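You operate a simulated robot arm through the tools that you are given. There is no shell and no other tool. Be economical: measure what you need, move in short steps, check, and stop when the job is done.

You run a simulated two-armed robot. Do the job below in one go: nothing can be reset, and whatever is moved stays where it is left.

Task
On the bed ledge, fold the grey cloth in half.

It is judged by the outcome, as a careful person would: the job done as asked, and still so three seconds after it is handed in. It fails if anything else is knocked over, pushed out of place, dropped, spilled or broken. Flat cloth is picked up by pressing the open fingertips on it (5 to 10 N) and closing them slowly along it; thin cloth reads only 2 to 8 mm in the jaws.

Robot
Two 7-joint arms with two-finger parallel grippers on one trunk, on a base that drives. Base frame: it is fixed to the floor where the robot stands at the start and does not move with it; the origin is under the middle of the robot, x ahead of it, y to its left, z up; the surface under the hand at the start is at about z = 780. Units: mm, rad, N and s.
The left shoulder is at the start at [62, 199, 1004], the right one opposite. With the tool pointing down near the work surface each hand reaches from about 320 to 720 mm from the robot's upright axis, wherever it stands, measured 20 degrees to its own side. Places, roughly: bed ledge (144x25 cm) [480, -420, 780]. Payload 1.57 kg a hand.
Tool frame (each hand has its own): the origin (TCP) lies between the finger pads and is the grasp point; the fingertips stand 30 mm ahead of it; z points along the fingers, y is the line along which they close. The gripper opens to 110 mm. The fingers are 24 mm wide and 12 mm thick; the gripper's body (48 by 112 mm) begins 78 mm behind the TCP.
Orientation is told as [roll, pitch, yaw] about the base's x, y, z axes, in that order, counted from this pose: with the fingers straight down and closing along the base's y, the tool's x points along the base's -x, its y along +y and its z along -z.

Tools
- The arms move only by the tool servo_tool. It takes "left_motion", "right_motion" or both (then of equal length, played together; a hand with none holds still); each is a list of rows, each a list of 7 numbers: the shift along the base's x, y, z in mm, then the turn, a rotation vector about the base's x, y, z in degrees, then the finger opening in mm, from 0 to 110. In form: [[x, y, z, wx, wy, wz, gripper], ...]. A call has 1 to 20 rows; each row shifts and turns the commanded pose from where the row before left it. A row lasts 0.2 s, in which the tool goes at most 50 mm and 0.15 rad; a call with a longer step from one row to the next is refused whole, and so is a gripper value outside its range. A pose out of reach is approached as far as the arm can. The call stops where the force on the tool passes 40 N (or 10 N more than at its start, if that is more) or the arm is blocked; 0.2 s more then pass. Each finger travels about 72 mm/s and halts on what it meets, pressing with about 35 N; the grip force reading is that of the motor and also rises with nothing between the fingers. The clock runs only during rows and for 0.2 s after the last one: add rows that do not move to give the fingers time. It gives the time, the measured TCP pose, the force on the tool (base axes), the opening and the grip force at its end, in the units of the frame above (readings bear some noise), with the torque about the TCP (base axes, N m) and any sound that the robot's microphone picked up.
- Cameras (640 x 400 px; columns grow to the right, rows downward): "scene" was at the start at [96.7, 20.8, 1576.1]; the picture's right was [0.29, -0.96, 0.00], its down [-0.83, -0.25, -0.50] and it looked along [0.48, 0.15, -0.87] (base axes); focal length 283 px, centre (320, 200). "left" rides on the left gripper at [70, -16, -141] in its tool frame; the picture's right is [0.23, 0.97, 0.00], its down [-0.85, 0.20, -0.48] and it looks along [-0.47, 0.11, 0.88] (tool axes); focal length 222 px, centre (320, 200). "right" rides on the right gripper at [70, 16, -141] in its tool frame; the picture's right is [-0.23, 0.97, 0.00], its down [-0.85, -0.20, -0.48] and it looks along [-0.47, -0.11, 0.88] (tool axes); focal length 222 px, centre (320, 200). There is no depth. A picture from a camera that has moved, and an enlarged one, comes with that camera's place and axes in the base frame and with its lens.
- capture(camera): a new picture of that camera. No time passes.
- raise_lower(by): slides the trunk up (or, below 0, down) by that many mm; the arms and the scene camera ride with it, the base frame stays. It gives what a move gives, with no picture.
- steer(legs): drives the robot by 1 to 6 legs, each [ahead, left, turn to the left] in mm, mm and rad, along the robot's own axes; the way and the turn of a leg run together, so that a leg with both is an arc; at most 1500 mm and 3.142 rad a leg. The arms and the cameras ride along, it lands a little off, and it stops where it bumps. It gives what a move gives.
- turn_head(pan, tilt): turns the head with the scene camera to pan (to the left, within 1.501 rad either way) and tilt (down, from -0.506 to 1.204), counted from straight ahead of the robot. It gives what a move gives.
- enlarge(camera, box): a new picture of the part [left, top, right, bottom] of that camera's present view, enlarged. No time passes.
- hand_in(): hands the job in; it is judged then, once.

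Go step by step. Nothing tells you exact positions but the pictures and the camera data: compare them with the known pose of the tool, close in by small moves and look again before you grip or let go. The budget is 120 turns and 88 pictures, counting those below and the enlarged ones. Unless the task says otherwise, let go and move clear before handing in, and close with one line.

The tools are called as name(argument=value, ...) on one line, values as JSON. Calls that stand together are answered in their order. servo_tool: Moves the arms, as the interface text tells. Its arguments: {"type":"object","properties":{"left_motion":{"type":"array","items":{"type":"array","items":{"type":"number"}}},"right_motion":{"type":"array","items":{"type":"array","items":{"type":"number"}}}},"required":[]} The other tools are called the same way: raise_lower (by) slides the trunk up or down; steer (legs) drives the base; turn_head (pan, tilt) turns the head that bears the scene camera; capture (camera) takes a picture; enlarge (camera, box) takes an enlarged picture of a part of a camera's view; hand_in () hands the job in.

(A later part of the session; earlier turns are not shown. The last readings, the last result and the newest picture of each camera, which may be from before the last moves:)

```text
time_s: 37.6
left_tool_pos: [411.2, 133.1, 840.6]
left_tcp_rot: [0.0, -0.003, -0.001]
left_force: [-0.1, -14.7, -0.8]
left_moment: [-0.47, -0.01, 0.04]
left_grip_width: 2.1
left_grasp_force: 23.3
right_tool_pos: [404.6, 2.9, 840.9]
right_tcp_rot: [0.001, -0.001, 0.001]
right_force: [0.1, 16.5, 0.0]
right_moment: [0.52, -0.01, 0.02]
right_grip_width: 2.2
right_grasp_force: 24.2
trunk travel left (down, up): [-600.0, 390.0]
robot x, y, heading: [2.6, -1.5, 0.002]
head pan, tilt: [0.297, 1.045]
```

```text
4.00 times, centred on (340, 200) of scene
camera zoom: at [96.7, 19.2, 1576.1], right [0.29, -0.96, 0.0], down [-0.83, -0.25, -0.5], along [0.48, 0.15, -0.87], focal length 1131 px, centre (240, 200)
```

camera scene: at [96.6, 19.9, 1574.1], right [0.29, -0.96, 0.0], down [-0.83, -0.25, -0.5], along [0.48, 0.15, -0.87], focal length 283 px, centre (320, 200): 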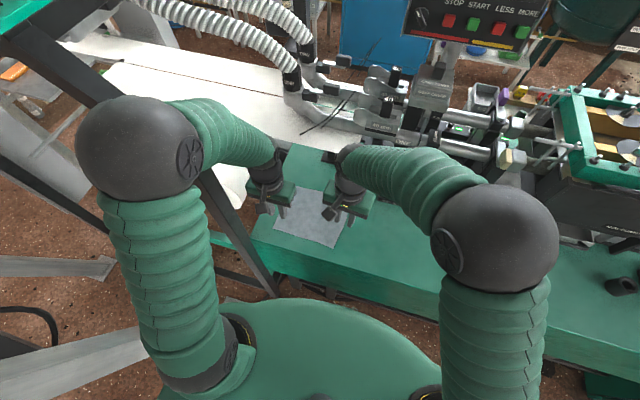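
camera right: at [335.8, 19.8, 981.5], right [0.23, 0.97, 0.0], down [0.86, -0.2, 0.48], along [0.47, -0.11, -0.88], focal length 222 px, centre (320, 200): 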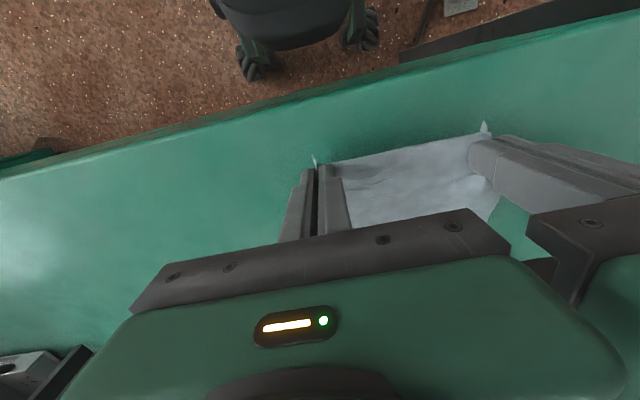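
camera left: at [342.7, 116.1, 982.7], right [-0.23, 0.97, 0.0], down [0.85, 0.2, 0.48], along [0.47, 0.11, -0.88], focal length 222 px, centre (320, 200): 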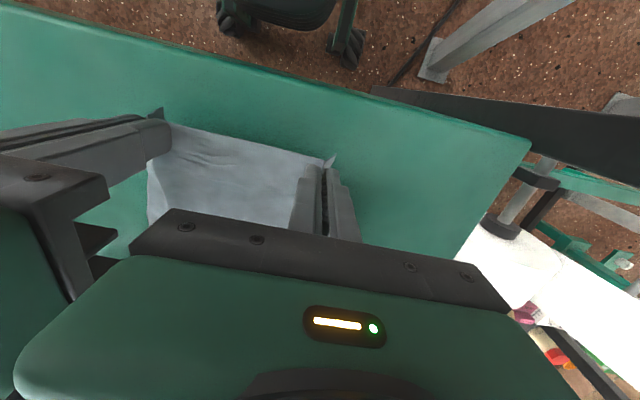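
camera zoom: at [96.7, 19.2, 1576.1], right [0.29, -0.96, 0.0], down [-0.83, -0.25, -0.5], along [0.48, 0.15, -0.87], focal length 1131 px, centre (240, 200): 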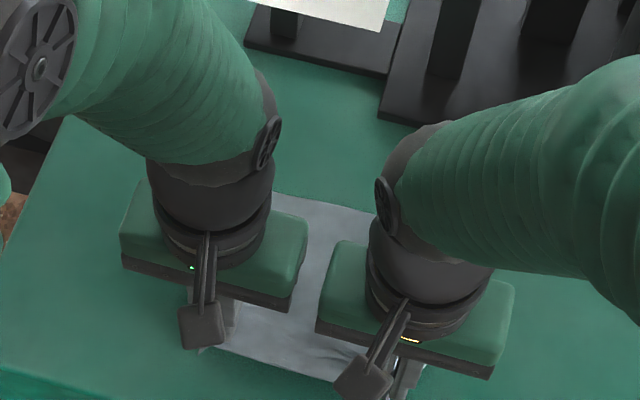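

Both corners are held, but with about 26 mm of edge in the jaws, which would stay unflipped after folding. I'll lay them back and regrip with only about 9 mm of the edge under the fingers.

servo_tool(right_motion=[[-5, 1, -15, 0, 0, 0, 0], [0, 0, -10, 0, 0, 0, 0], [0, -1, -3, 0, 0, 0, 0], [0, 0, 0, 0, 0, 0, 5], [0, 0, 0, 0, 0, 0, 10], [0, 0, 0, 0, 0, 0, 16], [0, 0, 0, 0, 0, 0, 22], [0, 0, 3, 0, 0, 0, 24], [0, 0, 12, 0, 0, 0, 24], [-10, 0, 0, 0, 0, 0, 24], [-7, 0, 0, 0, 0, 0, 24], [0, 0, 0, 0, 0, 0, 24]], left_motion=[[-5, -1, -15, 0, 0, 0, 0], [0, 0, -10, 0, 0, 0, 0], [0, 1, -3, 0, 0, 0, 0], [0, 0, 0, 0, 0, 0, 5], [0, 0, 0, 0, 0, 0, 10], [0, 0, 0, 0, 0, 0, 16], [0, 0, 0, 0, 0, 0, 22], [0, 0, 3, 0, 0, 0, 24], [0, 0, 12, 0, 0, 0, 24], [-10, 0, 0, 0, 0, 0, 24], [-7, 0, 0, 0, 0, 0, 24], [0, 0, 0, 0, 0, 0, 24]])

capture(camera="right")

capture(camera="left")

```text
time_s: 40.2
left_tool_pos: [391.3, 133.3, 826.9]
left_tcp_rot: [-0.002, -0.002, -0.001]
left_force: [-0.4, -0.6, 0.2]
left_moment: [0.02, 0.0, 0.01]
left_grip_width: 23.7
left_grasp_force: 0.0
right_tool_pos: [385.3, -1.9, 824.0]
right_tcp_rot: [-0.006, 0.003, -0.011]
right_force: [-0.4, 0.0, -0.5]
right_moment: [0.0, -0.01, -0.03]
right_grip_width: 24.1
right_grasp_force: 0.1
trunk travel left (down, up): [-600.0, 390.0]
robot x, y, heading: [-3.6, 0.6, -0.001]
head pan, tilt: [0.297, 1.045]
```

```text
57 pictures are left
camera right: at [316.9, 16.2, 966.6], right [0.24, 0.97, 0.0], down [0.85, -0.21, 0.48], along [0.46, -0.12, -0.88], focal length 222 px, centre (320, 200)
```

right: 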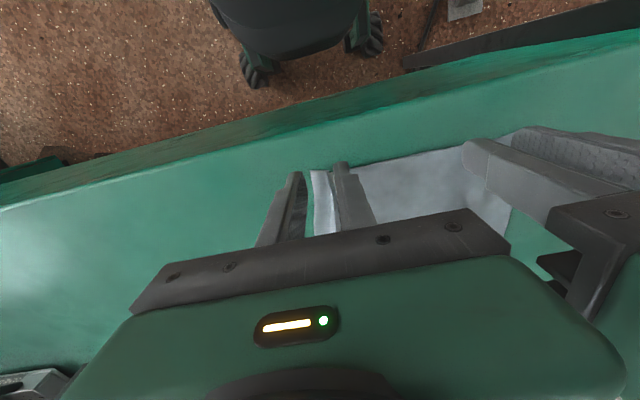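

```text
56 pictures are left
camera left: at [321.8, 116.4, 968.3], right [-0.23, 0.97, 0.0], down [0.85, 0.2, 0.48], along [0.47, 0.11, -0.88], focal length 222 px, centre (320, 200)
```

left: 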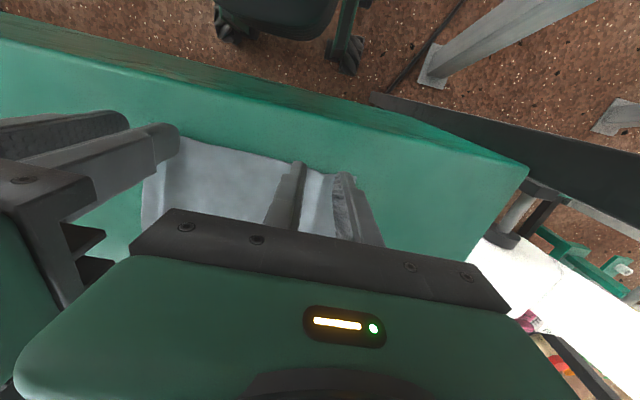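

The overlap is now about 11–14 mm, and the old ridges lie between the fingers. I lower both hands to press.

servo_tool(right_motion=[[0, 1, -6, 0, 0, 0, 24], [0, 0, -4, 0, 0, 0, 24], [0, 0, -2, 0, 0, 0, 24], [0, 0, -0.7, 0, 0, 0, 24], [0, 0, 0, 0, 0, 0, 24]], left_motion=[[0, 0, -8, 0, 0, 0, 24], [0, 0, -4, 0, 0, 0, 24], [0, 0, -3, 0, 0, 0, 24], [0, 0, -0.7, 0, 0, 0, 24], [0, 0, 0, 0, 0, 0, 24]])

enlarge(camera="right", box=[220, 100, 420, 225])

enlarge(camera="left", box=[220, 100, 420, 225])

```text
time_s: 41.4
left_tool_pos: [390.3, 132.4, 812.3]
left_tcp_rot: [0.0, -0.002, 0.0]
left_force: [-0.1, -0.8, -0.2]
left_moment: [0.0, 0.05, 0.0]
left_grip_width: 23.8
left_grasp_force: 0.1
right_tool_pos: [387.8, 1.0, 819.9]
right_tcp_rot: [0.005, -0.008, -0.013]
right_force: [0.4, 0.3, 0.6]
right_moment: [-0.02, -0.02, 0.0]
right_grip_width: 24.1
right_grasp_force: 0.0
trunk travel left (down, up): [-600.0, 390.0]
robot x, y, heading: [0.5, 0.6, -0.0]
head pan, tilt: [0.297, 1.045]
```

```text
3.20 times, centred on (320, 162) of right
camera zoom: at [317.9, 17.6, 961.0], right [0.24, 0.97, 0.01], down [0.85, -0.21, 0.48], along [0.47, -0.11, -0.88], focal length 711 px, centre (320, 320)
```

zoom: 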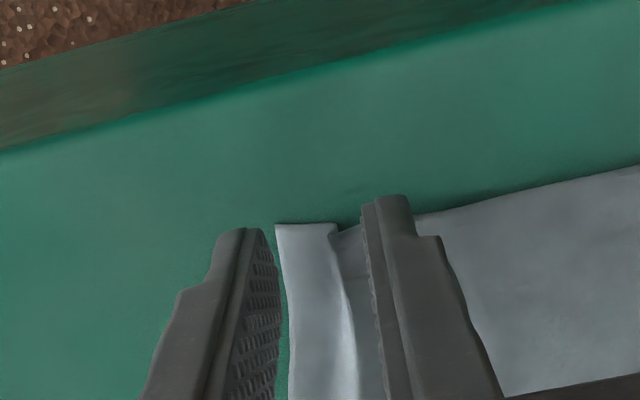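

```text
3.20 times, centred on (320, 162) of left
camera zoom: at [321.6, 116.1, 954.1], right [-0.23, 0.97, 0.0], down [0.85, 0.2, 0.48], along [0.47, 0.11, -0.88], focal length 711 px, centre (320, 320)
```

zoom: 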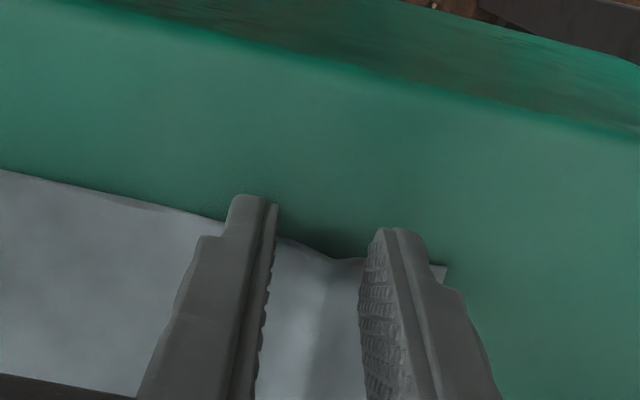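

The right hand is at its near limit, so I shift it slightly forward. Then I press both hands down.

servo_tool(right_motion=[[6, 3, -3, 0, 0, 0, 24], [0, 0, -2, 0, 0, 0, 24], [0, 0, 0, 0, 0, 0, 24]], left_motion=[[0, 0, -0.5, 0, 0, 0, 24], [0, 0, -0.5, 0, 0, 0, 24], [0, 0, 0, 0, 0, 0, 24]])

```text
time_s: 42.2
left_tool_pos: [390.0, 133.6, 811.6]
left_tcp_rot: [0.0, -0.003, -0.001]
left_force: [-0.9, 0.0, 8.8]
left_moment: [0.04, -0.04, 0.05]
left_grip_width: 24.0
left_grasp_force: 0.2
right_tool_pos: [393.5, 3.5, 815.5]
right_tcp_rot: [0.006, -0.007, -0.014]
right_force: [-0.4, 0.5, -1.1]
right_moment: [0.02, 0.0, 0.0]
right_grip_width: 23.6
right_grasp_force: 0.1
trunk travel left (down, up): [-600.0, 390.0]
robot x, y, heading: [2.6, 2.1, 0.001]
head pan, tilt: [0.297, 1.045]
```

servo_tool(right_motion=[[-4, 0, 0, 0, 0, 0, 24], [0, 0, -2, 0, 0, 0, 24], [0, 0, -1, 0, 0, 0, 24], [0, 0, -0.8, 0, 0, 0, 24], [0, 0, 0, 0, 0, 0, 24]])

```text
time_s: 43.4
left_tool_pos: [388.6, 131.6, 810.5]
left_tcp_rot: [0.0, -0.004, 0.0]
left_force: [1.4, -0.4, 4.5]
left_moment: [-0.02, -0.03, -0.02]
left_grip_width: 24.0
left_grasp_force: 0.2
right_tool_pos: [389.7, 1.2, 811.9]
right_tcp_rot: [0.005, -0.01, -0.017]
right_force: [-3.2, 1.7, 31.3]
right_moment: [0.18, -0.05, 0.07]
right_grip_width: 23.9
right_grasp_force: 0.1
trunk travel left (down, up): [-600.0, 390.0]
robot x, y, heading: [-0.7, 0.5, -0.007]
head pan, tilt: [0.297, 1.045]
```

The right hand presses at 31 N. I ease it up and close both slowly.

servo_tool(right_motion=[[0, 0, 1.2, 0, 0, 0, 24], [0, 0, 0, 0, 0, 0, 22], [0, 0, 0, 0, 0, 0, 20], [0, 0, 0, 0, 0, 0, 18], [0, 0, 0, 0, 0, 0, 16], [0, 0, 0, 0, 0, 0, 14], [0, 0, 0, 0, 0, 0, 12]], left_motion=[[0, 0, -0.2, 0, 0, 0, 24], [0, 0, 0, 0, 0, 0, 22], [0, 0, -0.2, 0, 0, 0, 20], [0, 0, 0, 0, 0, 0, 18], [0, 0, 0, 0, 0, 0, 16], [0, 0, 0, 0, 0, 0, 14], [0, 0, 0, 0, 0, 0, 12]])

enlarge(camera="right", box=[220, 100, 420, 225])

enlarge(camera="left", box=[220, 100, 420, 225])

```text
time_s: 44.0
left_tool_pos: [391.1, 131.3, 812.1]
left_tcp_rot: [-0.001, -0.008, 0.0]
left_force: [0.0, -6.0, 20.1]
left_moment: [-0.16, -0.07, -0.06]
left_grip_width: 2.5
left_grasp_force: 8.4
right_tool_pos: [393.5, -0.8, 811.7]
right_tcp_rot: [0.009, -0.015, -0.026]
right_force: [-0.7, 10.5, 18.4]
right_moment: [0.4, -0.08, 0.01]
right_grip_width: 7.8
right_grasp_force: 11.0
trunk travel left (down, up): [-600.0, 390.0]
robot x, y, heading: [-0.5, -0.3, 0.002]
head pan, tilt: [0.297, 1.045]
stopped in row 3 (right hand): the force on the tool passed its limit at 43 N (the readings are from after the stop); the commanded pose is now the measured one
```

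```text
3.20 times, centred on (320, 162) of right
camera zoom: at [322.9, 17.2, 951.7], right [0.25, 0.97, 0.01], down [0.84, -0.23, 0.49], along [0.48, -0.11, -0.87], focal length 711 px, centre (320, 320)
```

zoom: 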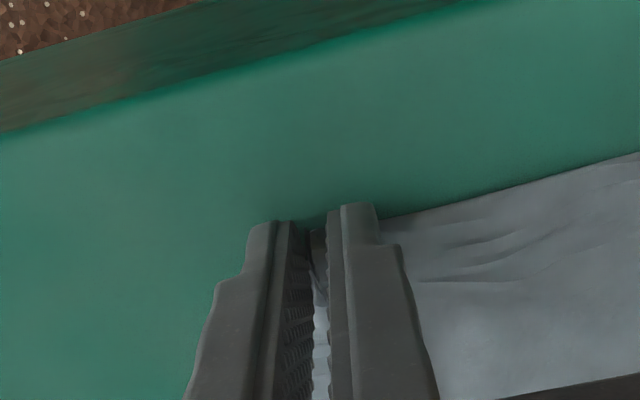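

```text
3.20 times, centred on (320, 162) of left
camera zoom: at [320.9, 115.2, 952.4], right [-0.23, 0.97, 0.0], down [0.85, 0.2, 0.48], along [0.47, 0.11, -0.88], focal length 711 px, centre (320, 320)
```

zoom: 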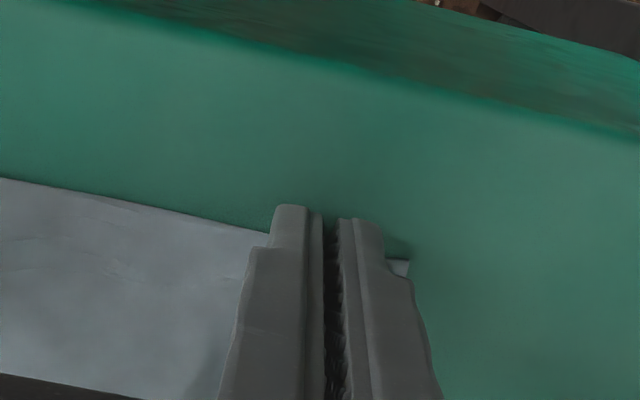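

The stop came with the fingers nearly shut on both corners. I ease up, close fully and test-lift.

servo_tool(right_motion=[[0, 0, 0.3, 0, 0, 0, 4], [0, 0, 0.3, 0, 0, 0, 0], [0, 0, 0, 0, 0, 0, 0], [0, 0, 2, 0, 0, 0, 0], [0, 1, 4, 0, 0, 0, 0], [3, 1, 10, 0, 0, 0, 0], [4, 0, 14, 0, 0, 0, 0]], left_motion=[[0, 0, 0.3, 0, 0, 0, 0], [0, 0, 0.3, 0, 0, 0, 0], [0, 0, 0, 0, 0, 0, 0], [0, 0, 2, 0, 0, 0, 0], [0, -1, 4, 0, 0, 0, 0], [3, -1, 10, 0, 0, 0, 0], [4, 0, 14, 0, 0, 0, 0]])

enlarge(camera="right", box=[220, 100, 520, 287])

enlarge(camera="left", box=[120, 100, 420, 287])

```text
time_s: 45.6
left_tool_pos: [398.5, 131.7, 840.4]
left_tcp_rot: [0.004, -0.002, 0.002]
left_force: [-0.3, 0.5, -0.4]
left_moment: [-0.02, -0.01, 0.01]
left_grip_width: 1.9
left_grasp_force: 23.8
right_tool_pos: [399.0, -3.7, 836.9]
right_tcp_rot: [-0.002, -0.002, -0.035]
right_force: [0.2, 0.1, 0.4]
right_moment: [-0.04, 0.0, -0.01]
right_grip_width: 0.0
right_grasp_force: 20.6
trunk travel left (down, up): [-600.0, 390.0]
robot x, y, heading: [4.7, -1.9, 0.001]
head pan, tilt: [0.297, 1.045]
```

```text
2.13 times, centred on (370, 194) of right
camera zoom: at [329.5, 16.0, 978.1], right [0.26, 0.97, 0.0], down [0.85, -0.23, 0.48], along [0.46, -0.13, -0.88], focal length 474 px, centre (213, 214)
```

zoom: 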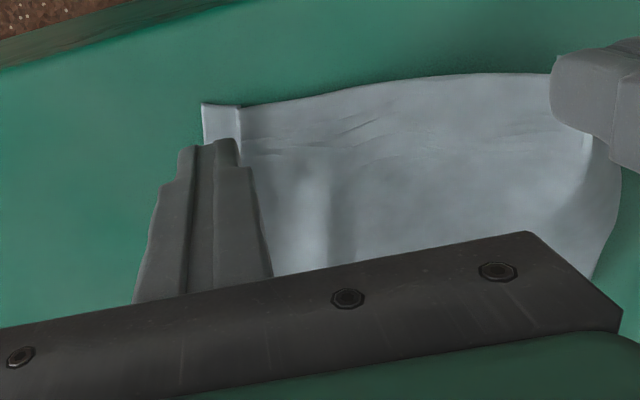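

```text
2.13 times, centred on (270, 194) of left
camera zoom: at [328.7, 113.5, 982.0], right [-0.23, 0.97, 0.0], down [0.85, 0.2, 0.48], along [0.47, 0.11, -0.88], focal length 474 px, centre (427, 214)
```

zoom: 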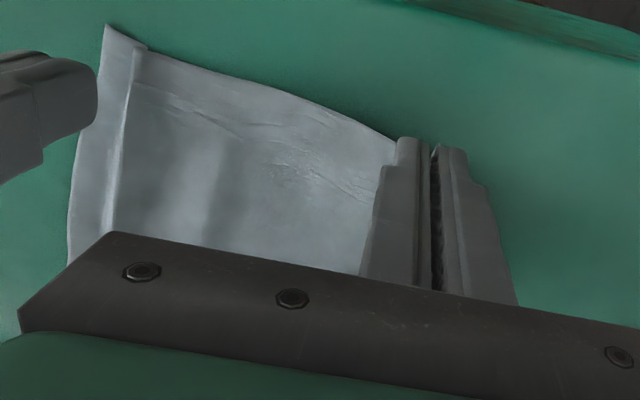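

The left holds, but the right slipped off because it is at the limit of its reach. I'll release the left corner, then use the right hand further forward to drag the cloth another 45 mm toward −y.

servo_tool(left_motion=[[-4, 0, -14, 0, 0, 0, 0], [-3, 0, -12, 0, 0, 0, 0], [0, 2, -2, 0, 0, 0, 0], [0, 0, 0, 0, 0, 0, 5], [0, 0, 0, 0, 0, 0, 10], [0, 0, 0, 0, 0, 0, 16], [0, 0, 0, 0, 0, 0, 22], [0, 0, 3, 0, 0, 0, 24], [0, 10, 30, 0, 0, 0, 24], [0, 20, 40, 0, 0, 0, 24]], right_motion=[[0, 0, 10, 0, 0, 1, 10], [10, 0, 10, 0, 0, 1, 20], [15, 3, 0, 0, 0, 0, 24], [15, 3, 0, 0, 0, 0, 24], [0, 2, 0, 0, 0, 0, 24], [0, 0, 0, 0, 0, 0, 24], [0, 0, 0, 0, 0, 0, 24], [0, 0, 0, 0, 0, 0, 24], [0, 0, 0, 0, 0, 0, 24], [0, 0, 0, 0, 0, 0, 24]])

capture(camera="right")

capture(camera="left")

```text
time_s: 47.8
left_tool_pos: [390.8, 166.0, 886.7]
left_tcp_rot: [0.0, -0.001, -0.002]
left_force: [0.2, 0.8, 0.0]
left_moment: [0.0, -0.02, 0.02]
left_grip_width: 24.0
left_grasp_force: 0.0
right_tool_pos: [437.0, 10.0, 860.2]
right_tcp_rot: [0.003, -0.009, 0.014]
right_force: [0.2, 0.4, 0.2]
right_moment: [-0.01, 0.0, -0.01]
right_grip_width: 24.0
right_grasp_force: 0.1
trunk travel left (down, up): [-600.0, 390.0]
robot x, y, heading: [-3.1, 1.1, -0.004]
head pan, tilt: [0.297, 1.045]
```

```text
49 pictures are left
camera right: at [367.1, 26.8, 1000.5], right [0.21, 0.98, 0.0], down [0.85, -0.19, 0.49], along [0.48, -0.1, -0.87], focal length 222 px, centre (320, 200)
```

right: 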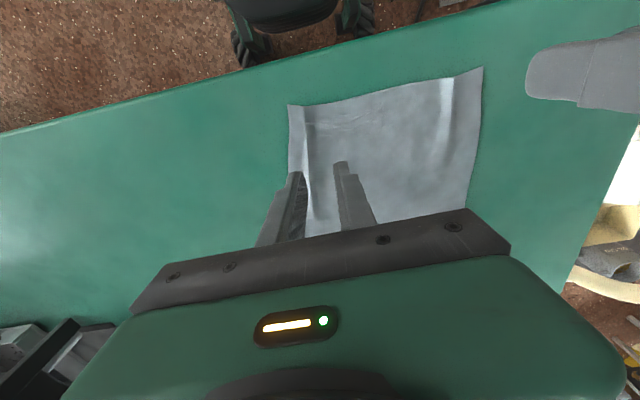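

```text
48 pictures are left
camera left: at [321.3, 147.9, 1027.5], right [-0.23, 0.97, 0.0], down [0.85, 0.2, 0.48], along [0.47, 0.11, -0.88], focal length 222 px, centre (320, 200)
```

left: 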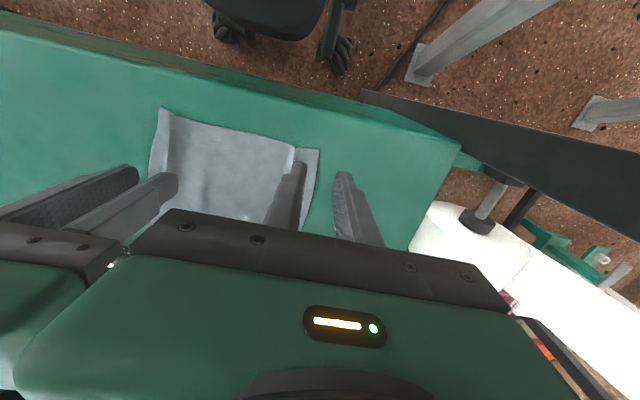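

The ridge lies between the right fingers. I lower and pinch here.

servo_tool(right_motion=[[0, 3, -20, 0, 0, 0, 24], [0, 0, -18, 0, 0, 0, 24], [0, 0, -6, 0, 0, 0, 24], [0, 0, -2, 0, 0, 0, 24], [0, 0, -1.5, 0, 0, 0, 24], [0, 0, 0, 0, 0, 0, 24]])

```text
time_s: 49.2
left_tool_pos: [391.5, 163.3, 885.5]
left_tcp_rot: [0.001, -0.001, -0.001]
left_force: [0.4, 0.7, -0.3]
left_moment: [0.01, 0.04, 0.01]
left_grip_width: 24.1
left_grasp_force: 0.0
right_tool_pos: [437.9, 13.4, 813.0]
right_tcp_rot: [0.004, -0.008, 0.015]
right_force: [-0.6, 0.3, -0.2]
right_moment: [0.0, -0.01, -0.03]
right_grip_width: 23.9
right_grasp_force: 0.1
trunk travel left (down, up): [-600.0, 390.0]
robot x, y, heading: [-1.4, -1.0, -0.003]
head pan, tilt: [0.297, 1.045]
```

servo_tool(right_motion=[[0, 0, -0.8, 0, 0, 0, 24], [0, 0, -0.4, 0, 0, 0, 24], [0, 0, 0, 0, 0, 0, 22], [0, 0, 0, 0, 0, 0, 20], [0, 0, 0, 0, 0, 0, 18], [0, 0, 0, 0, 0, 0, 16], [0, 0, 0, 0, 0, 0, 14], [0, 0, 0, 0, 0, 0, 12], [0, 0, 0, 0, 0, 0, 10], [0, 0, 0, 0, 0, 0, 8], [0, 0, 0, 0, 0, 0, 6], [0, 0, 0, 0, 0, 0, 4], [0, 0, 0, 0, 0, 0, 2], [0, 0, 0, 0, 0, 0, 0], [0, 0, 0, 0, 0, 0, 0]])

enlarge(camera="right", box=[220, 100, 420, 225])

```text
time_s: 52.4
left_tool_pos: [390.5, 164.7, 885.7]
left_tcp_rot: [0.0, -0.003, 0.0]
left_force: [0.7, -0.8, 0.4]
left_moment: [0.01, 0.01, -0.02]
left_grip_width: 24.1
left_grasp_force: 0.1
right_tool_pos: [437.7, 13.1, 811.9]
right_tcp_rot: [0.006, -0.005, 0.014]
right_force: [-0.3, 0.2, -0.5]
right_moment: [0.02, 0.0, 0.01]
right_grip_width: 1.8
right_grasp_force: 23.2
trunk travel left (down, up): [-600.0, 390.0]
robot x, y, heading: [-1.1, 0.0, 0.004]
head pan, tilt: [0.297, 1.045]
```

```text
3.20 times, centred on (320, 162) of right
camera zoom: at [367.9, 29.0, 952.4], right [0.21, 0.98, 0.01], down [0.85, -0.19, 0.48], along [0.47, -0.1, -0.87], focal length 711 px, centre (320, 320)
```

zoom: 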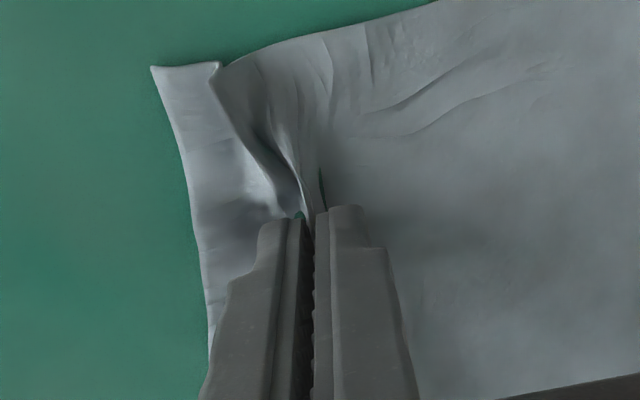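

Gripped. I lift 6 mm and drag 60 mm toward −y and 8 mm forward.

servo_tool(right_motion=[[0, 0, 3, 0, 0, 0, 0], [0, -4, 3, 0, 0, 0, 0], [1, -8, 0, 0, 0, 0, 0], [1, -8, 0, 0, 0, 0, 0], [1, -8, 0, 0, 0, 0, 0], [1, -8, 0, 0, 0, 0, 0], [1, -8, 0, 0, 0, 0, 0], [1, -8, 0, 0, 0, 0, 0], [2, -8, 0, 0, 0, 0, 0], [0, 0, -5, 0, 0, 0, 0], [0, 0, 0, 0, 0, 0, 5], [0, 0, 0, 0, 0, 0, 10], [0, 0, 0, 0, 0, 0, 18], [0, 0, 0, 0, 0, 0, 26], [0, -8, 0, 0, 0, 0, 26], [0, 0, 4, 0, 0, 0, 26], [0, 0, 40, 0, 0, 0, 24], [0, -40, 40, 0, 0, 0, 24], [0, -45, 0, 0, 0, 0, 24], [0, -45, 0, 0, 0, 0, 24]])

enlarge(camera="scene", box=[280, 170, 440, 270])

```text
refused: row 18 steps farther than a row can; nothing moved
```

```text
4.00 times, centred on (360, 220) of scene
camera zoom: at [96.9, 19.9, 1576.1], right [0.29, -0.96, 0.0], down [-0.83, -0.25, -0.5], along [0.48, 0.15, -0.87], focal length 1131 px, centre (160, 120)
```

zoom: 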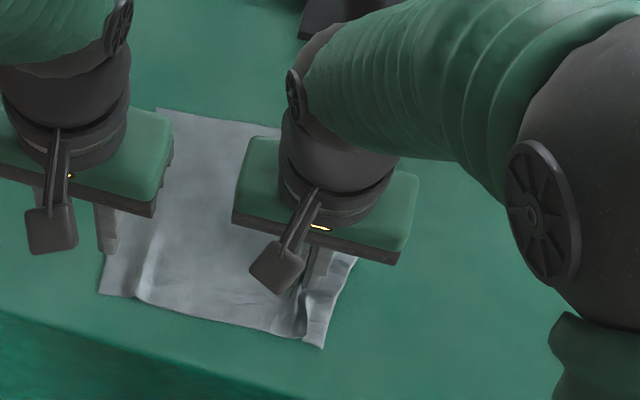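

One row was too long, so I resend the drag with shorter steps.

servo_tool(right_motion=[[0, 0, 3, 0, 0, 0, 0], [0, -4, 3, 0, 0, 0, 0], [1, -8, 0, 0, 0, 0, 0], [1, -8, 0, 0, 0, 0, 0], [1, -8, 0, 0, 0, 0, 0], [1, -8, 0, 0, 0, 0, 0], [1, -8, 0, 0, 0, 0, 0], [1, -8, 0, 0, 0, 0, 0], [2, -8, 0, 0, 0, 0, 0], [0, 0, -5, 0, 0, 0, 0], [0, 0, 0, 0, 0, 0, 5], [0, 0, 0, 0, 0, 0, 10], [0, 0, 0, 0, 0, 0, 18], [0, 0, 0, 0, 0, 0, 26], [0, 0, 4, 0, 0, 0, 26], [0, 0, 40, 0, 0, 0, 24], [0, -30, 30, 0, 0, 0, 24], [0, -45, 0, 0, 0, 0, 24], [0, -45, 0, 0, 0, 0, 24]])

enlarge(camera="scene", box=[280, 170, 440, 270])

```text
time_s: 56.4
left_tool_pos: [391.4, 161.1, 886.0]
left_tcp_rot: [0.002, -0.003, -0.001]
left_force: [0.5, -0.1, 1.0]
left_moment: [0.03, -0.02, 0.03]
left_grip_width: 23.9
left_grasp_force: 0.0
right_tool_pos: [445.1, -168.8, 886.7]
right_tcp_rot: [0.006, -0.009, 0.016]
right_force: [-0.6, -0.5, -0.1]
right_moment: [0.05, -0.02, 0.01]
right_grip_width: 23.9
right_grasp_force: 0.1
trunk travel left (down, up): [-600.0, 390.0]
robot x, y, heading: [-3.7, 0.1, 0.002]
head pan, tilt: [0.297, 1.045]
```

```text
4.00 times, centred on (360, 220) of scene
camera zoom: at [96.5, 16.1, 1576.2], right [0.29, -0.96, 0.0], down [-0.83, -0.25, -0.5], along [0.48, 0.15, -0.87], focal length 1131 px, centre (160, 120)
```

zoom: 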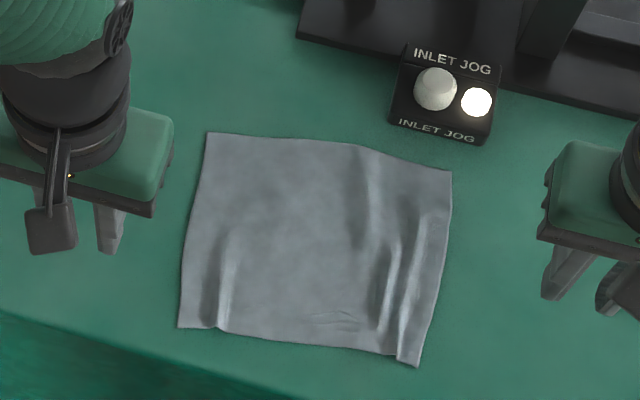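

The cloth now spans y −87 to 112 but has gathers near both near corners. I'll press closed fingertips on the outer strips and pull them apart to flatten those ridges.

servo_tool(left_motion=[[0, -25, 0, 0, 0, 0, 12], [0, -30, 0, 0, 0, 0, 0], [2, -28, 0, 0, 0, 0, 0], [2, 0, -25, 0, 0, 0, 0], [0, 0, -25, 0, 0, 0, 0], [0, 0, -14, 0, 0, 0, 0], [0, 0, -6, 0, 0, 0, 0], [0, 0, -3, 0, 0, 0, 0], [0, 0, 0, 0, 0, 0, 0]], right_motion=[[-10, 25, 0, 0, 0, 0, 12], [-12, 30, 0, 0, 0, 0, 0], [-11, 30, 0, 0, 0, 0, 0], [0, 0, -25, 0, 0, 0, 0], [0, 0, -25, 0, 0, 0, 0], [0, 0, -14, 0, 0, 0, 0], [0, 0, -6, 0, 0, 0, 0], [0, 0, -3, 0, 0, 0, 0], [0, 0, 0, 0, 0, 0, 0]])

capture(camera="right")

capture(camera="left")

```text
time_s: 58.4
left_tool_pos: [395.0, 79.8, 813.9]
left_tcp_rot: [0.001, -0.003, 0.0]
left_force: [-0.3, -0.3, 0.0]
left_moment: [0.01, 0.02, 0.0]
left_grip_width: 0.1
left_grasp_force: 21.5
right_tool_pos: [413.2, -82.7, 813.8]
right_tcp_rot: [0.003, -0.007, 0.013]
right_force: [-0.5, 0.3, 0.3]
right_moment: [0.0, -0.02, -0.03]
right_grip_width: 0.1
right_grasp_force: 20.9
trunk travel left (down, up): [-600.0, 390.0]
robot x, y, heading: [1.3, 2.7, 0.001]
head pan, tilt: [0.297, 1.045]
```

```text
44 pictures are left
camera right: at [343.3, -66.5, 954.5], right [0.21, 0.98, 0.01], down [0.85, -0.19, 0.48], along [0.47, -0.1, -0.87], focal length 222 px, centre (320, 200)
```

right: 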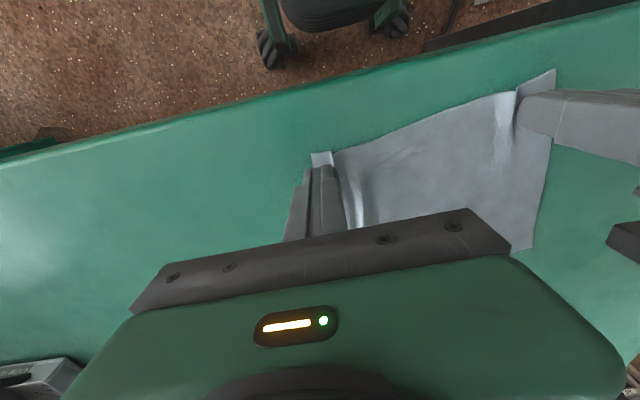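

```text
43 pictures are left
camera left: at [326.0, 62.7, 954.4], right [-0.23, 0.97, 0.0], down [0.85, 0.2, 0.48], along [0.47, 0.11, -0.88], focal length 222 px, centre (320, 200)
```

left: 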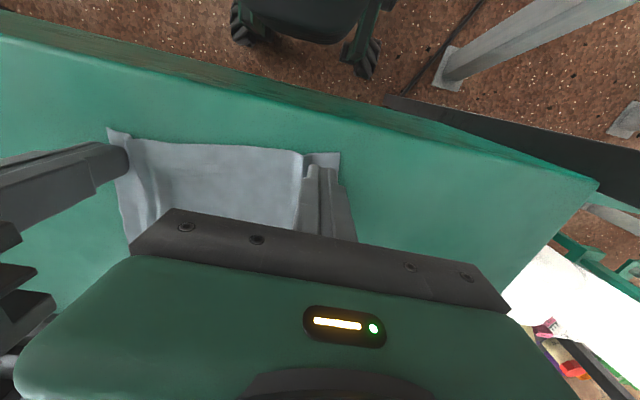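

Both fingertip pairs sit on the outer strips as intended. I press to about 8 N and pull outward 14 mm each.

servo_tool(left_motion=[[0, 0, -1.8, 0, 0, 0, 0], [0, 0, -0.8, 0, 0, 0, 0], [0, 0, -0.3, 0, 0, 0, 0], [0, 3, 0, 0, 0, 0, 0], [0, 4, 0, 0, 0, 0, 0], [0, 4, 0, 0, 0, 0, 0], [0, 4, 0, 0, 0, 0, 0], [0, 0, 0, 0, 0, 0, 0]], right_motion=[[0, 0, -1.8, 0, 0, 0, 0], [0, 0, -0.8, 0, 0, 0, 0], [0, 0, -0.3, 0, 0, 0, 0], [0, -3, 0, 0, 0, 0, 0], [0, -4, 0, 0, 0, 0, 0], [0, -4, 0, 0, 0, 0, 0], [0, -4, 0, 0, 0, 0, 0], [0, 0, 0, 0, 0, 0, 0]])

capture(camera="right")

capture(camera="left")

```text
time_s: 60.2
left_tool_pos: [393.8, 93.7, 811.4]
left_tcp_rot: [0.002, -0.004, 0.0]
left_force: [1.4, -12.5, 19.8]
left_moment: [-0.35, 0.07, 0.07]
left_grip_width: 0.0
left_grasp_force: 21.4
right_tool_pos: [411.0, -97.8, 811.5]
right_tcp_rot: [0.006, -0.012, 0.015]
right_force: [-0.5, 9.0, 11.5]
right_moment: [0.38, 0.08, -0.07]
right_grip_width: 0.0
right_grasp_force: 21.2
trunk travel left (down, up): [-600.0, 390.0]
robot x, y, heading: [1.2, 2.1, -0.0]
head pan, tilt: [0.297, 1.045]
```

```text
42 pictures are left
camera right: at [341.7, -82.5, 951.9], right [0.21, 0.98, 0.01], down [0.85, -0.19, 0.49], along [0.48, -0.1, -0.87], focal length 222 px, centre (320, 200)
```

right: 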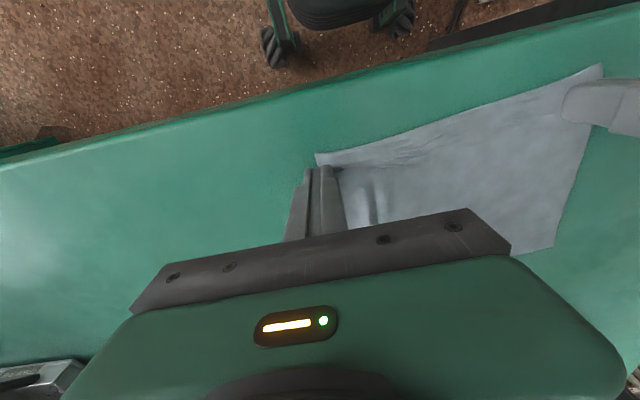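

```text
41 pictures are left
camera left: at [323.9, 76.1, 952.6], right [-0.23, 0.97, 0.0], down [0.85, 0.2, 0.48], along [0.47, 0.11, -0.88], focal length 222 px, centre (320, 200)
```

left: 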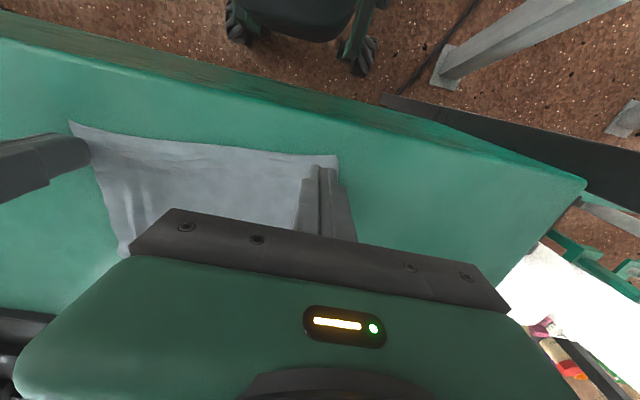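

The near edge is now flat and taut. I lift both hands and move them aside to measure the cloth again.

servo_tool(left_motion=[[0, 0, 4, 0, 0, 0, 0], [0, 5, 30, 0, 0, 0, 10], [0, 30, 30, 0, 0, 0, 20], [0, 40, 0, 0, 0, 0, 24], [0, 0, 0, 0, 0, 0, 24]], right_motion=[[0, 0, 4, 0, 0, 0, 0], [0, -5, 30, 0, 0, 0, 10], [0, -30, 30, 0, 0, 0, 20], [0, -40, 0, 0, 0, 0, 24], [0, 0, 0, 0, 0, 0, 24]])

enlarge(camera="scene", box=[280, 170, 440, 270])

```text
time_s: 61.4
left_tool_pos: [396.5, 170.0, 875.3]
left_tcp_rot: [-0.002, 0.0, 0.001]
left_force: [0.1, -0.8, 0.1]
left_moment: [-0.03, 0.01, 0.0]
left_grip_width: 24.1
left_grasp_force: 0.0
right_tool_pos: [412.1, -171.7, 874.0]
right_tcp_rot: [0.003, -0.009, 0.014]
right_force: [0.2, -0.5, -0.6]
right_moment: [-0.03, -0.01, 0.0]
right_grip_width: 24.1
right_grasp_force: 0.0
trunk travel left (down, up): [-600.0, 390.0]
robot x, y, heading: [4.1, -3.0, 0.001]
head pan, tilt: [0.297, 1.045]
```

```text
4.00 times, centred on (360, 220) of scene
camera zoom: at [96.0, 18.9, 1576.2], right [0.29, -0.96, 0.0], down [-0.83, -0.25, -0.5], along [0.48, 0.15, -0.87], focal length 1131 px, centre (160, 120)
```

zoom: 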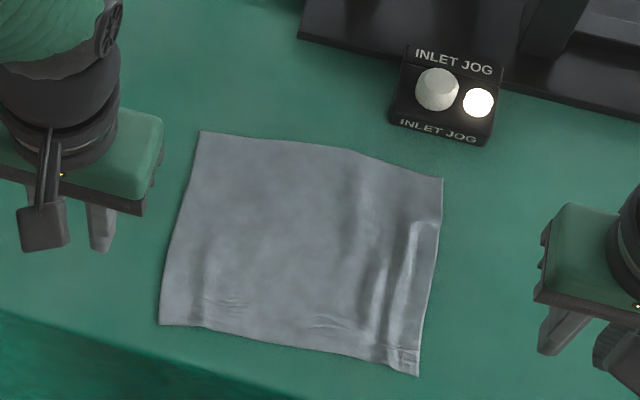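

The cloth is nearly smooth now, with corners near (538,120), (552,−74), (389,−85) and (371,105). I position both hands at the near corners with the fingers half over the edge.

servo_tool(left_motion=[[-5, -22, 0, 0, 0, 0, 24], [-5, -23, 0, 0, 0, 0, 24], [-5, -23, 0, 0, 0, 0, 24], [-6, -23, 0, 0, 0, 0, 24], [0, 0, -25, 0, 0, 0, 24], [0, 0, -25, 0, 0, 0, 24], [0, 0, -5, 0, 0, 0, 24], [0, 0, 0, 0, 0, 0, 24]], right_motion=[[-6, 28, 0, 0, 0, 0, 24], [-6, 28, 0, 0, 0, 0, 24], [-6, 28, 0, 0, 0, 0, 24], [-6, 29, 0, 0, 0, 0, 24], [0, 0, -25, 0, 0, 0, 24], [0, 0, -25, 0, 0, 0, 24], [0, 0, -4, 0, 0, 0, 24], [0, 0, 0, 0, 0, 0, 24]])

capture(camera="right")

capture(camera="left")

```text
time_s: 63.2
left_tool_pos: [374.9, 78.2, 817.9]
left_tcp_rot: [0.0, -0.001, 0.001]
left_force: [-0.4, 0.1, 0.2]
left_moment: [0.0, 0.04, 0.04]
left_grip_width: 24.3
left_grasp_force: 0.1
right_tool_pos: [389.7, -57.8, 820.6]
right_tcp_rot: [0.004, -0.008, 0.016]
right_force: [-1.0, 0.1, -0.1]
right_moment: [0.01, -0.01, 0.0]
right_grip_width: 24.0
right_grasp_force: 0.1
trunk travel left (down, up): [-600.0, 390.0]
robot x, y, heading: [-0.9, -2.5, 0.001]
head pan, tilt: [0.297, 1.045]
```

```text
39 pictures are left
camera right: at [319.6, -42.4, 961.7], right [0.21, 0.98, 0.01], down [0.85, -0.19, 0.48], along [0.47, -0.1, -0.88], focal length 222 px, centre (320, 200)
```

right: 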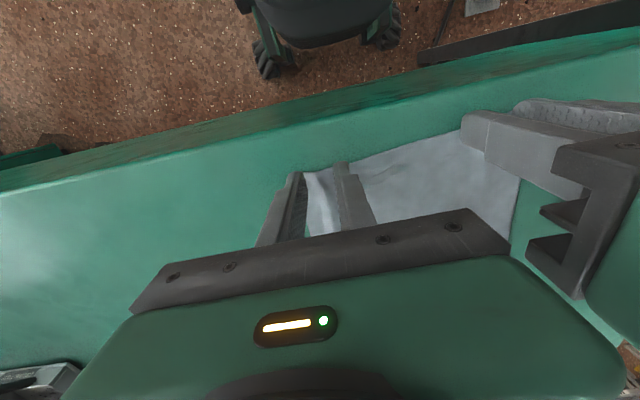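

```text
38 pictures are left
camera left: at [305.5, 61.4, 959.2], right [-0.23, 0.97, 0.0], down [0.85, 0.2, 0.48], along [0.47, 0.11, -0.88], focal length 222 px, centre (320, 200)
```

left: 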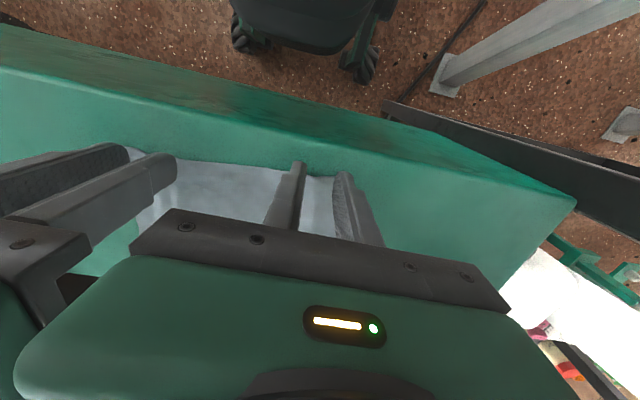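

The overlap is about 10–12 mm on both sides. I lower to contact.

servo_tool(left_motion=[[0, 0, -4, 0, 0, 0, 24], [0, 0, -1.5, 0, 0, 0, 24], [0, 0, -0.7, 0, 0, 0, 24], [0, 0, 0, 0, 0, 0, 24]], right_motion=[[0, 0, -5, 0, 0, 0, 24], [0, 0, -2, 0, 0, 0, 24], [0, 0, -1, 0, 0, 0, 24], [0, 0, 0, 0, 0, 0, 24]])

```text
time_s: 64.2
left_tool_pos: [373.1, 78.4, 812.9]
left_tcp_rot: [0.0, -0.004, 0.001]
left_force: [0.0, 0.0, -0.2]
left_moment: [0.01, 0.0, 0.0]
left_grip_width: 24.2
left_grasp_force: 0.1
right_tool_pos: [389.5, -59.4, 811.6]
right_tcp_rot: [0.004, -0.007, 0.014]
right_force: [0.7, -0.3, 0.0]
right_moment: [-0.04, 0.01, -0.01]
right_grip_width: 24.0
right_grasp_force: 0.1
trunk travel left (down, up): [-600.0, 390.0]
robot x, y, heading: [-0.8, 1.4, -0.003]
head pan, tilt: [0.297, 1.045]
```

servo_tool(left_motion=[[0, 0, -0.7, 0, 0, 0, 24], [0, 0, -0.5, 0, 0, 0, 24], [0, 0, 0, 0, 0, 0, 24]], right_motion=[[0, 0, -0.5, 0, 0, 0, 24], [0, 0, -0.4, 0, 0, 0, 24], [0, 0, 0, 0, 0, 0, 24]])

```text
time_s: 65.0
left_tool_pos: [374.2, 78.6, 812.2]
left_tcp_rot: [0.0, -0.004, 0.001]
left_force: [0.2, 0.8, 1.7]
left_moment: [-0.01, -0.01, -0.04]
left_grip_width: 23.7
left_grasp_force: 0.1
right_tool_pos: [389.3, -58.7, 812.2]
right_tcp_rot: [0.005, -0.009, 0.013]
right_force: [0.7, -0.6, 3.6]
right_moment: [-0.03, -0.02, -0.01]
right_grip_width: 23.9
right_grasp_force: 0.0
trunk travel left (down, up): [-600.0, 390.0]
robot x, y, heading: [-2.4, 2.9, 0.003]
head pan, tilt: [0.297, 1.045]
```

Light contact on both sides. I add pressure and close slowly.

servo_tool(left_motion=[[0, 0, -0.5, 0, 0, 0, 24], [0, 0, -0.2, 0, 0, 0, 22], [0, 0, 0, 0, 0, 0, 20], [0, 0, 0, 0, 0, 0, 18], [0, 0, 0, 0, 0, 0, 16], [0, 0, 0, 0, 0, 0, 14], [0, 0, 0, 0, 0, 0, 12]], right_motion=[[0, 0, -0.4, 0, 0, 0, 24], [0, 0, -0.1, 0, 0, 0, 22], [0, 0, 0, 0, 0, 0, 20], [0, 0, 0, 0, 0, 0, 18], [0, 0, 0, 0, 0, 0, 16], [0, 0, 0, 0, 0, 0, 14], [0, 0, 0, 0, 0, 0, 12]])

enlarge(camera="right", box=[220, 100, 420, 225])

enlarge(camera="left", box=[220, 100, 420, 225])

```text
time_s: 66.6
left_tool_pos: [373.3, 78.0, 809.8]
left_tcp_rot: [0.0, -0.002, 0.0]
left_force: [-0.2, -1.4, 9.9]
left_moment: [-0.03, -0.06, -0.02]
left_grip_width: 12.8
left_grasp_force: 0.5
right_tool_pos: [388.0, -58.9, 810.8]
right_tcp_rot: [0.005, -0.009, 0.014]
right_force: [-0.1, 1.7, 2.5]
right_moment: [0.0, 0.01, 0.03]
right_grip_width: 13.3
right_grasp_force: 0.6
trunk travel left (down, up): [-600.0, 390.0]
robot x, y, heading: [0.8, -0.2, 0.003]
head pan, tilt: [0.297, 1.045]
```

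```text
3.20 times, centred on (320, 162) of right
camera zoom: at [318.2, -43.8, 952.4], right [0.21, 0.98, 0.01], down [0.85, -0.19, 0.48], along [0.47, -0.1, -0.87], focal length 711 px, centre (320, 320)
```

zoom: 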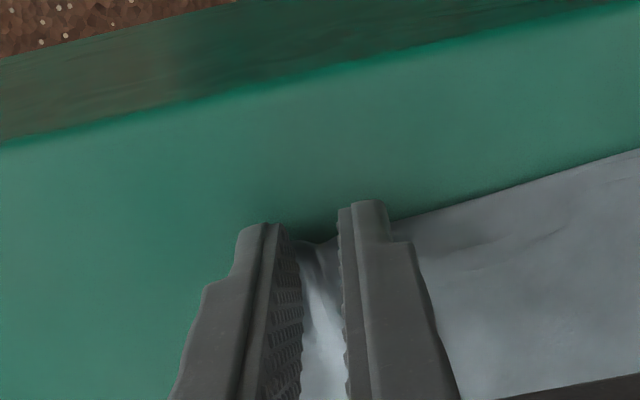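

```text
3.20 times, centred on (320, 162) of left
camera zoom: at [304.2, 61.0, 952.8], right [-0.23, 0.97, 0.0], down [0.85, 0.2, 0.48], along [0.47, 0.11, -0.88], focal length 711 px, centre (320, 320)
```

zoom: 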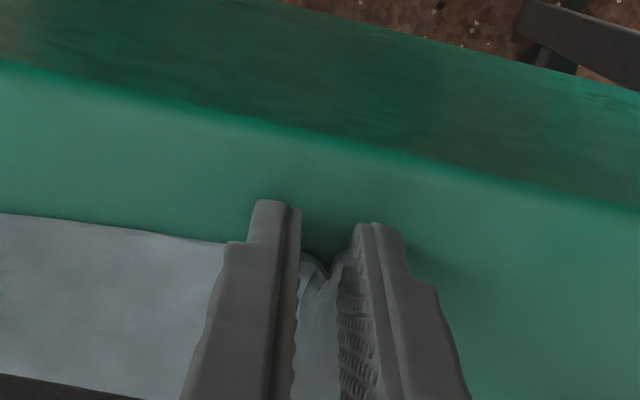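

Ridges are rising in both. I finish closing and test-lift.

servo_tool(left_motion=[[0, 0, 0, 0, 0, 0, 10], [0, 0, 0, 0, 0, 0, 8], [0, 0, 0, 0, 0, 0, 6], [0, 0, 0, 0, 0, 0, 4], [0, 0, 0, 0, 0, 0, 2], [0, 0, 0, 0, 0, 0, 0], [0, 0, 0, 0, 0, 0, 0], [0, -1, 5, 0, 0, 0, 0], [1, -1, 10, 0, 0, 0, 0], [4, 0, 15, 0, 0, 0, 0]], right_motion=[[0, 0, -0.2, 0, 0, 0, 10], [0, 0, 0, 0, 0, 0, 8], [0, 0, 0, 0, 0, 0, 6], [0, 0, 0, 0, 0, 0, 4], [0, 0, 0, 0, 0, 0, 2], [0, 0, 0, 0, 0, 0, 0], [0, 0, 0, 0, 0, 0, 0], [0, 1, 5, 0, 0, 0, 0], [1, 1, 10, 0, 0, 0, 0], [4, 0, 15, 0, 0, 0, 0]])

enlarge(camera="right", box=[220, 100, 520, 287])

enlarge(camera="left", box=[120, 100, 420, 287])

```text
time_s: 68.8
left_tool_pos: [377.9, 76.8, 840.8]
left_tcp_rot: [0.0, 0.0, 0.0]
left_force: [-0.1, 1.2, -0.2]
left_moment: [0.0, -0.01, 0.01]
left_grip_width: 0.1
left_grasp_force: 21.6
right_tool_pos: [394.1, -57.3, 841.5]
right_tcp_rot: [0.004, -0.009, 0.013]
right_force: [-0.3, -0.9, -0.3]
right_moment: [-0.01, 0.01, -0.03]
right_grip_width: 1.8
right_grasp_force: 23.5
trunk travel left (down, up): [-600.0, 390.0]
robot x, y, heading: [-2.7, -1.1, -0.001]
head pan, tilt: [0.297, 1.045]
```

```text
2.13 times, centred on (370, 194) of right
camera zoom: at [323.4, -41.1, 981.7], right [0.21, 0.98, 0.01], down [0.85, -0.19, 0.48], along [0.47, -0.1, -0.87], focal length 474 px, centre (213, 214)
```

zoom: 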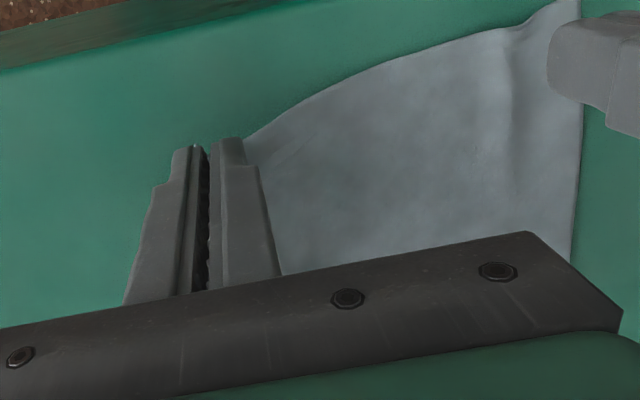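

```text
2.13 times, centred on (270, 194) of left
camera zoom: at [309.7, 59.3, 982.4], right [-0.23, 0.97, 0.0], down [0.85, 0.2, 0.48], along [0.47, 0.11, -0.88], focal length 474 px, centre (427, 214)
```

zoom: 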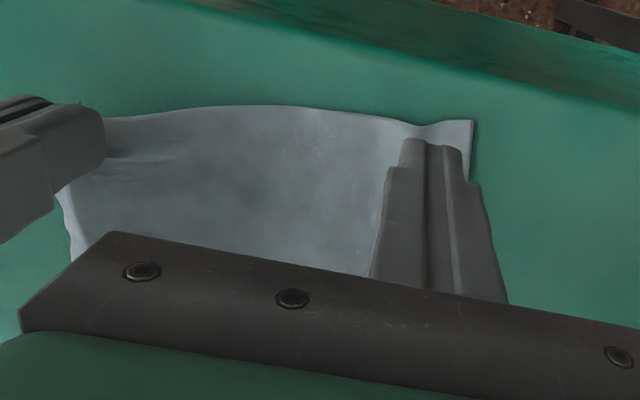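

The right holds but the left slipped off. I reopen the left and regrip with a bit more overlap.

servo_tool(left_motion=[[0, 0, 0, 0, 0, 0, 15], [3, -5, 0, 0, 0, 0, 24], [0, 0, -10, 0, 0, 0, 24], [0, 0, -10, 0, 0, 0, 24], [0, 0, -6, 0, 0, 0, 24], [0, 0, -2, 0, 0, 0, 24], [0, 0, -1.2, 0, 0, 0, 24], [0, 0, 0, 0, 0, 0, 24]])

enlarge(camera="left", box=[220, 100, 420, 225])

```text
time_s: 70.6
left_tool_pos: [382.1, 72.1, 812.4]
left_tcp_rot: [0.0, -0.002, -0.002]
left_force: [0.1, 0.4, 0.8]
left_moment: [0.04, -0.04, 0.0]
left_grip_width: 23.8
left_grasp_force: 0.1
right_tool_pos: [393.0, -56.3, 841.0]
right_tcp_rot: [0.003, -0.007, 0.015]
right_force: [0.1, 1.0, 0.8]
right_moment: [0.01, -0.03, -0.03]
right_grip_width: 2.1
right_grasp_force: 23.8
trunk travel left (down, up): [-600.0, 390.0]
robot x, y, heading: [0.6, -2.6, 0.0]
head pan, tilt: [0.297, 1.045]
```

```text
3.20 times, centred on (320, 162) of left
camera zoom: at [312.9, 54.8, 953.5], right [-0.23, 0.97, 0.0], down [0.85, 0.2, 0.48], along [0.47, 0.11, -0.88], focal length 711 px, centre (320, 320)
```

zoom: 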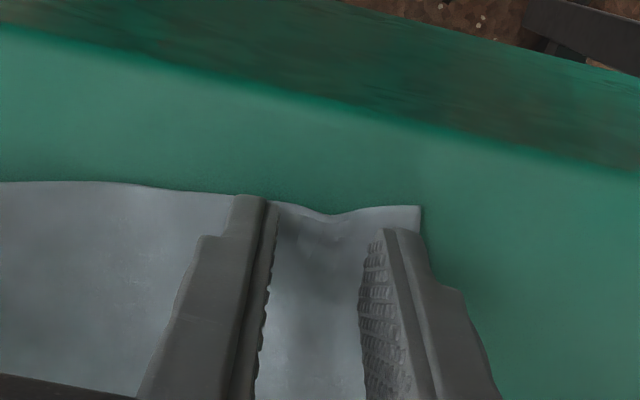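

The fingers are well placed on the corner. I press and close the left.

servo_tool(left_motion=[[0, 0, -0.5, 0, 0, 0, 24], [0, 0, -0.3, 0, 0, 0, 24], [0, 0, 0, 0, 0, 0, 22], [0, 0, 0, 0, 0, 0, 20], [0, 0, 0, 0, 0, 0, 18], [0, 0, 0, 0, 0, 0, 16], [0, 0, 0, 0, 0, 0, 14], [0, 0, 0, 0, 0, 0, 12], [0, 0, 0, 0, 0, 0, 10], [0, 0, 0, 0, 0, 0, 8], [0, 0, 0, 0, 0, 0, 6], [0, 0, 0, 0, 0, 0, 4], [0, 0, 0, 0, 0, 0, 2], [0, 0, 0, 0, 0, 0, 0], [0, 0, 0, 0, 0, 0, 0], [0, -1, 5, 0, 0, 0, 0], [1, 0, 10, 0, 0, 0, 0], [4, 0, 14, 0, 0, 0, 0]])

enlarge(camera="left", box=[120, 100, 420, 287])

```text
time_s: 74.4
left_tool_pos: [386.3, 71.2, 839.4]
left_tcp_rot: [0.001, -0.001, -0.001]
left_force: [-0.1, -0.6, -0.5]
left_moment: [0.02, 0.03, -0.01]
left_grip_width: 2.2
left_grasp_force: 23.2
right_tool_pos: [392.3, -56.9, 841.5]
right_tcp_rot: [0.003, -0.007, 0.015]
right_force: [-0.2, 0.1, 0.8]
right_moment: [-0.02, 0.01, 0.06]
right_grip_width: 1.8
right_grasp_force: 24.2
trunk travel left (down, up): [-600.0, 390.0]
robot x, y, heading: [0.4, 1.0, 0.004]
head pan, tilt: [0.297, 1.045]
```

```text
2.13 times, centred on (270, 194) of left
camera zoom: at [318.2, 53.6, 981.2], right [-0.23, 0.97, 0.0], down [0.86, 0.2, 0.48], along [0.47, 0.11, -0.88], focal length 474 px, centre (427, 214)
```

zoom: 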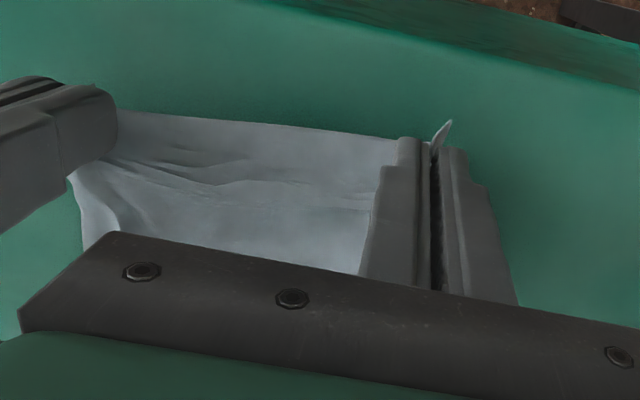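

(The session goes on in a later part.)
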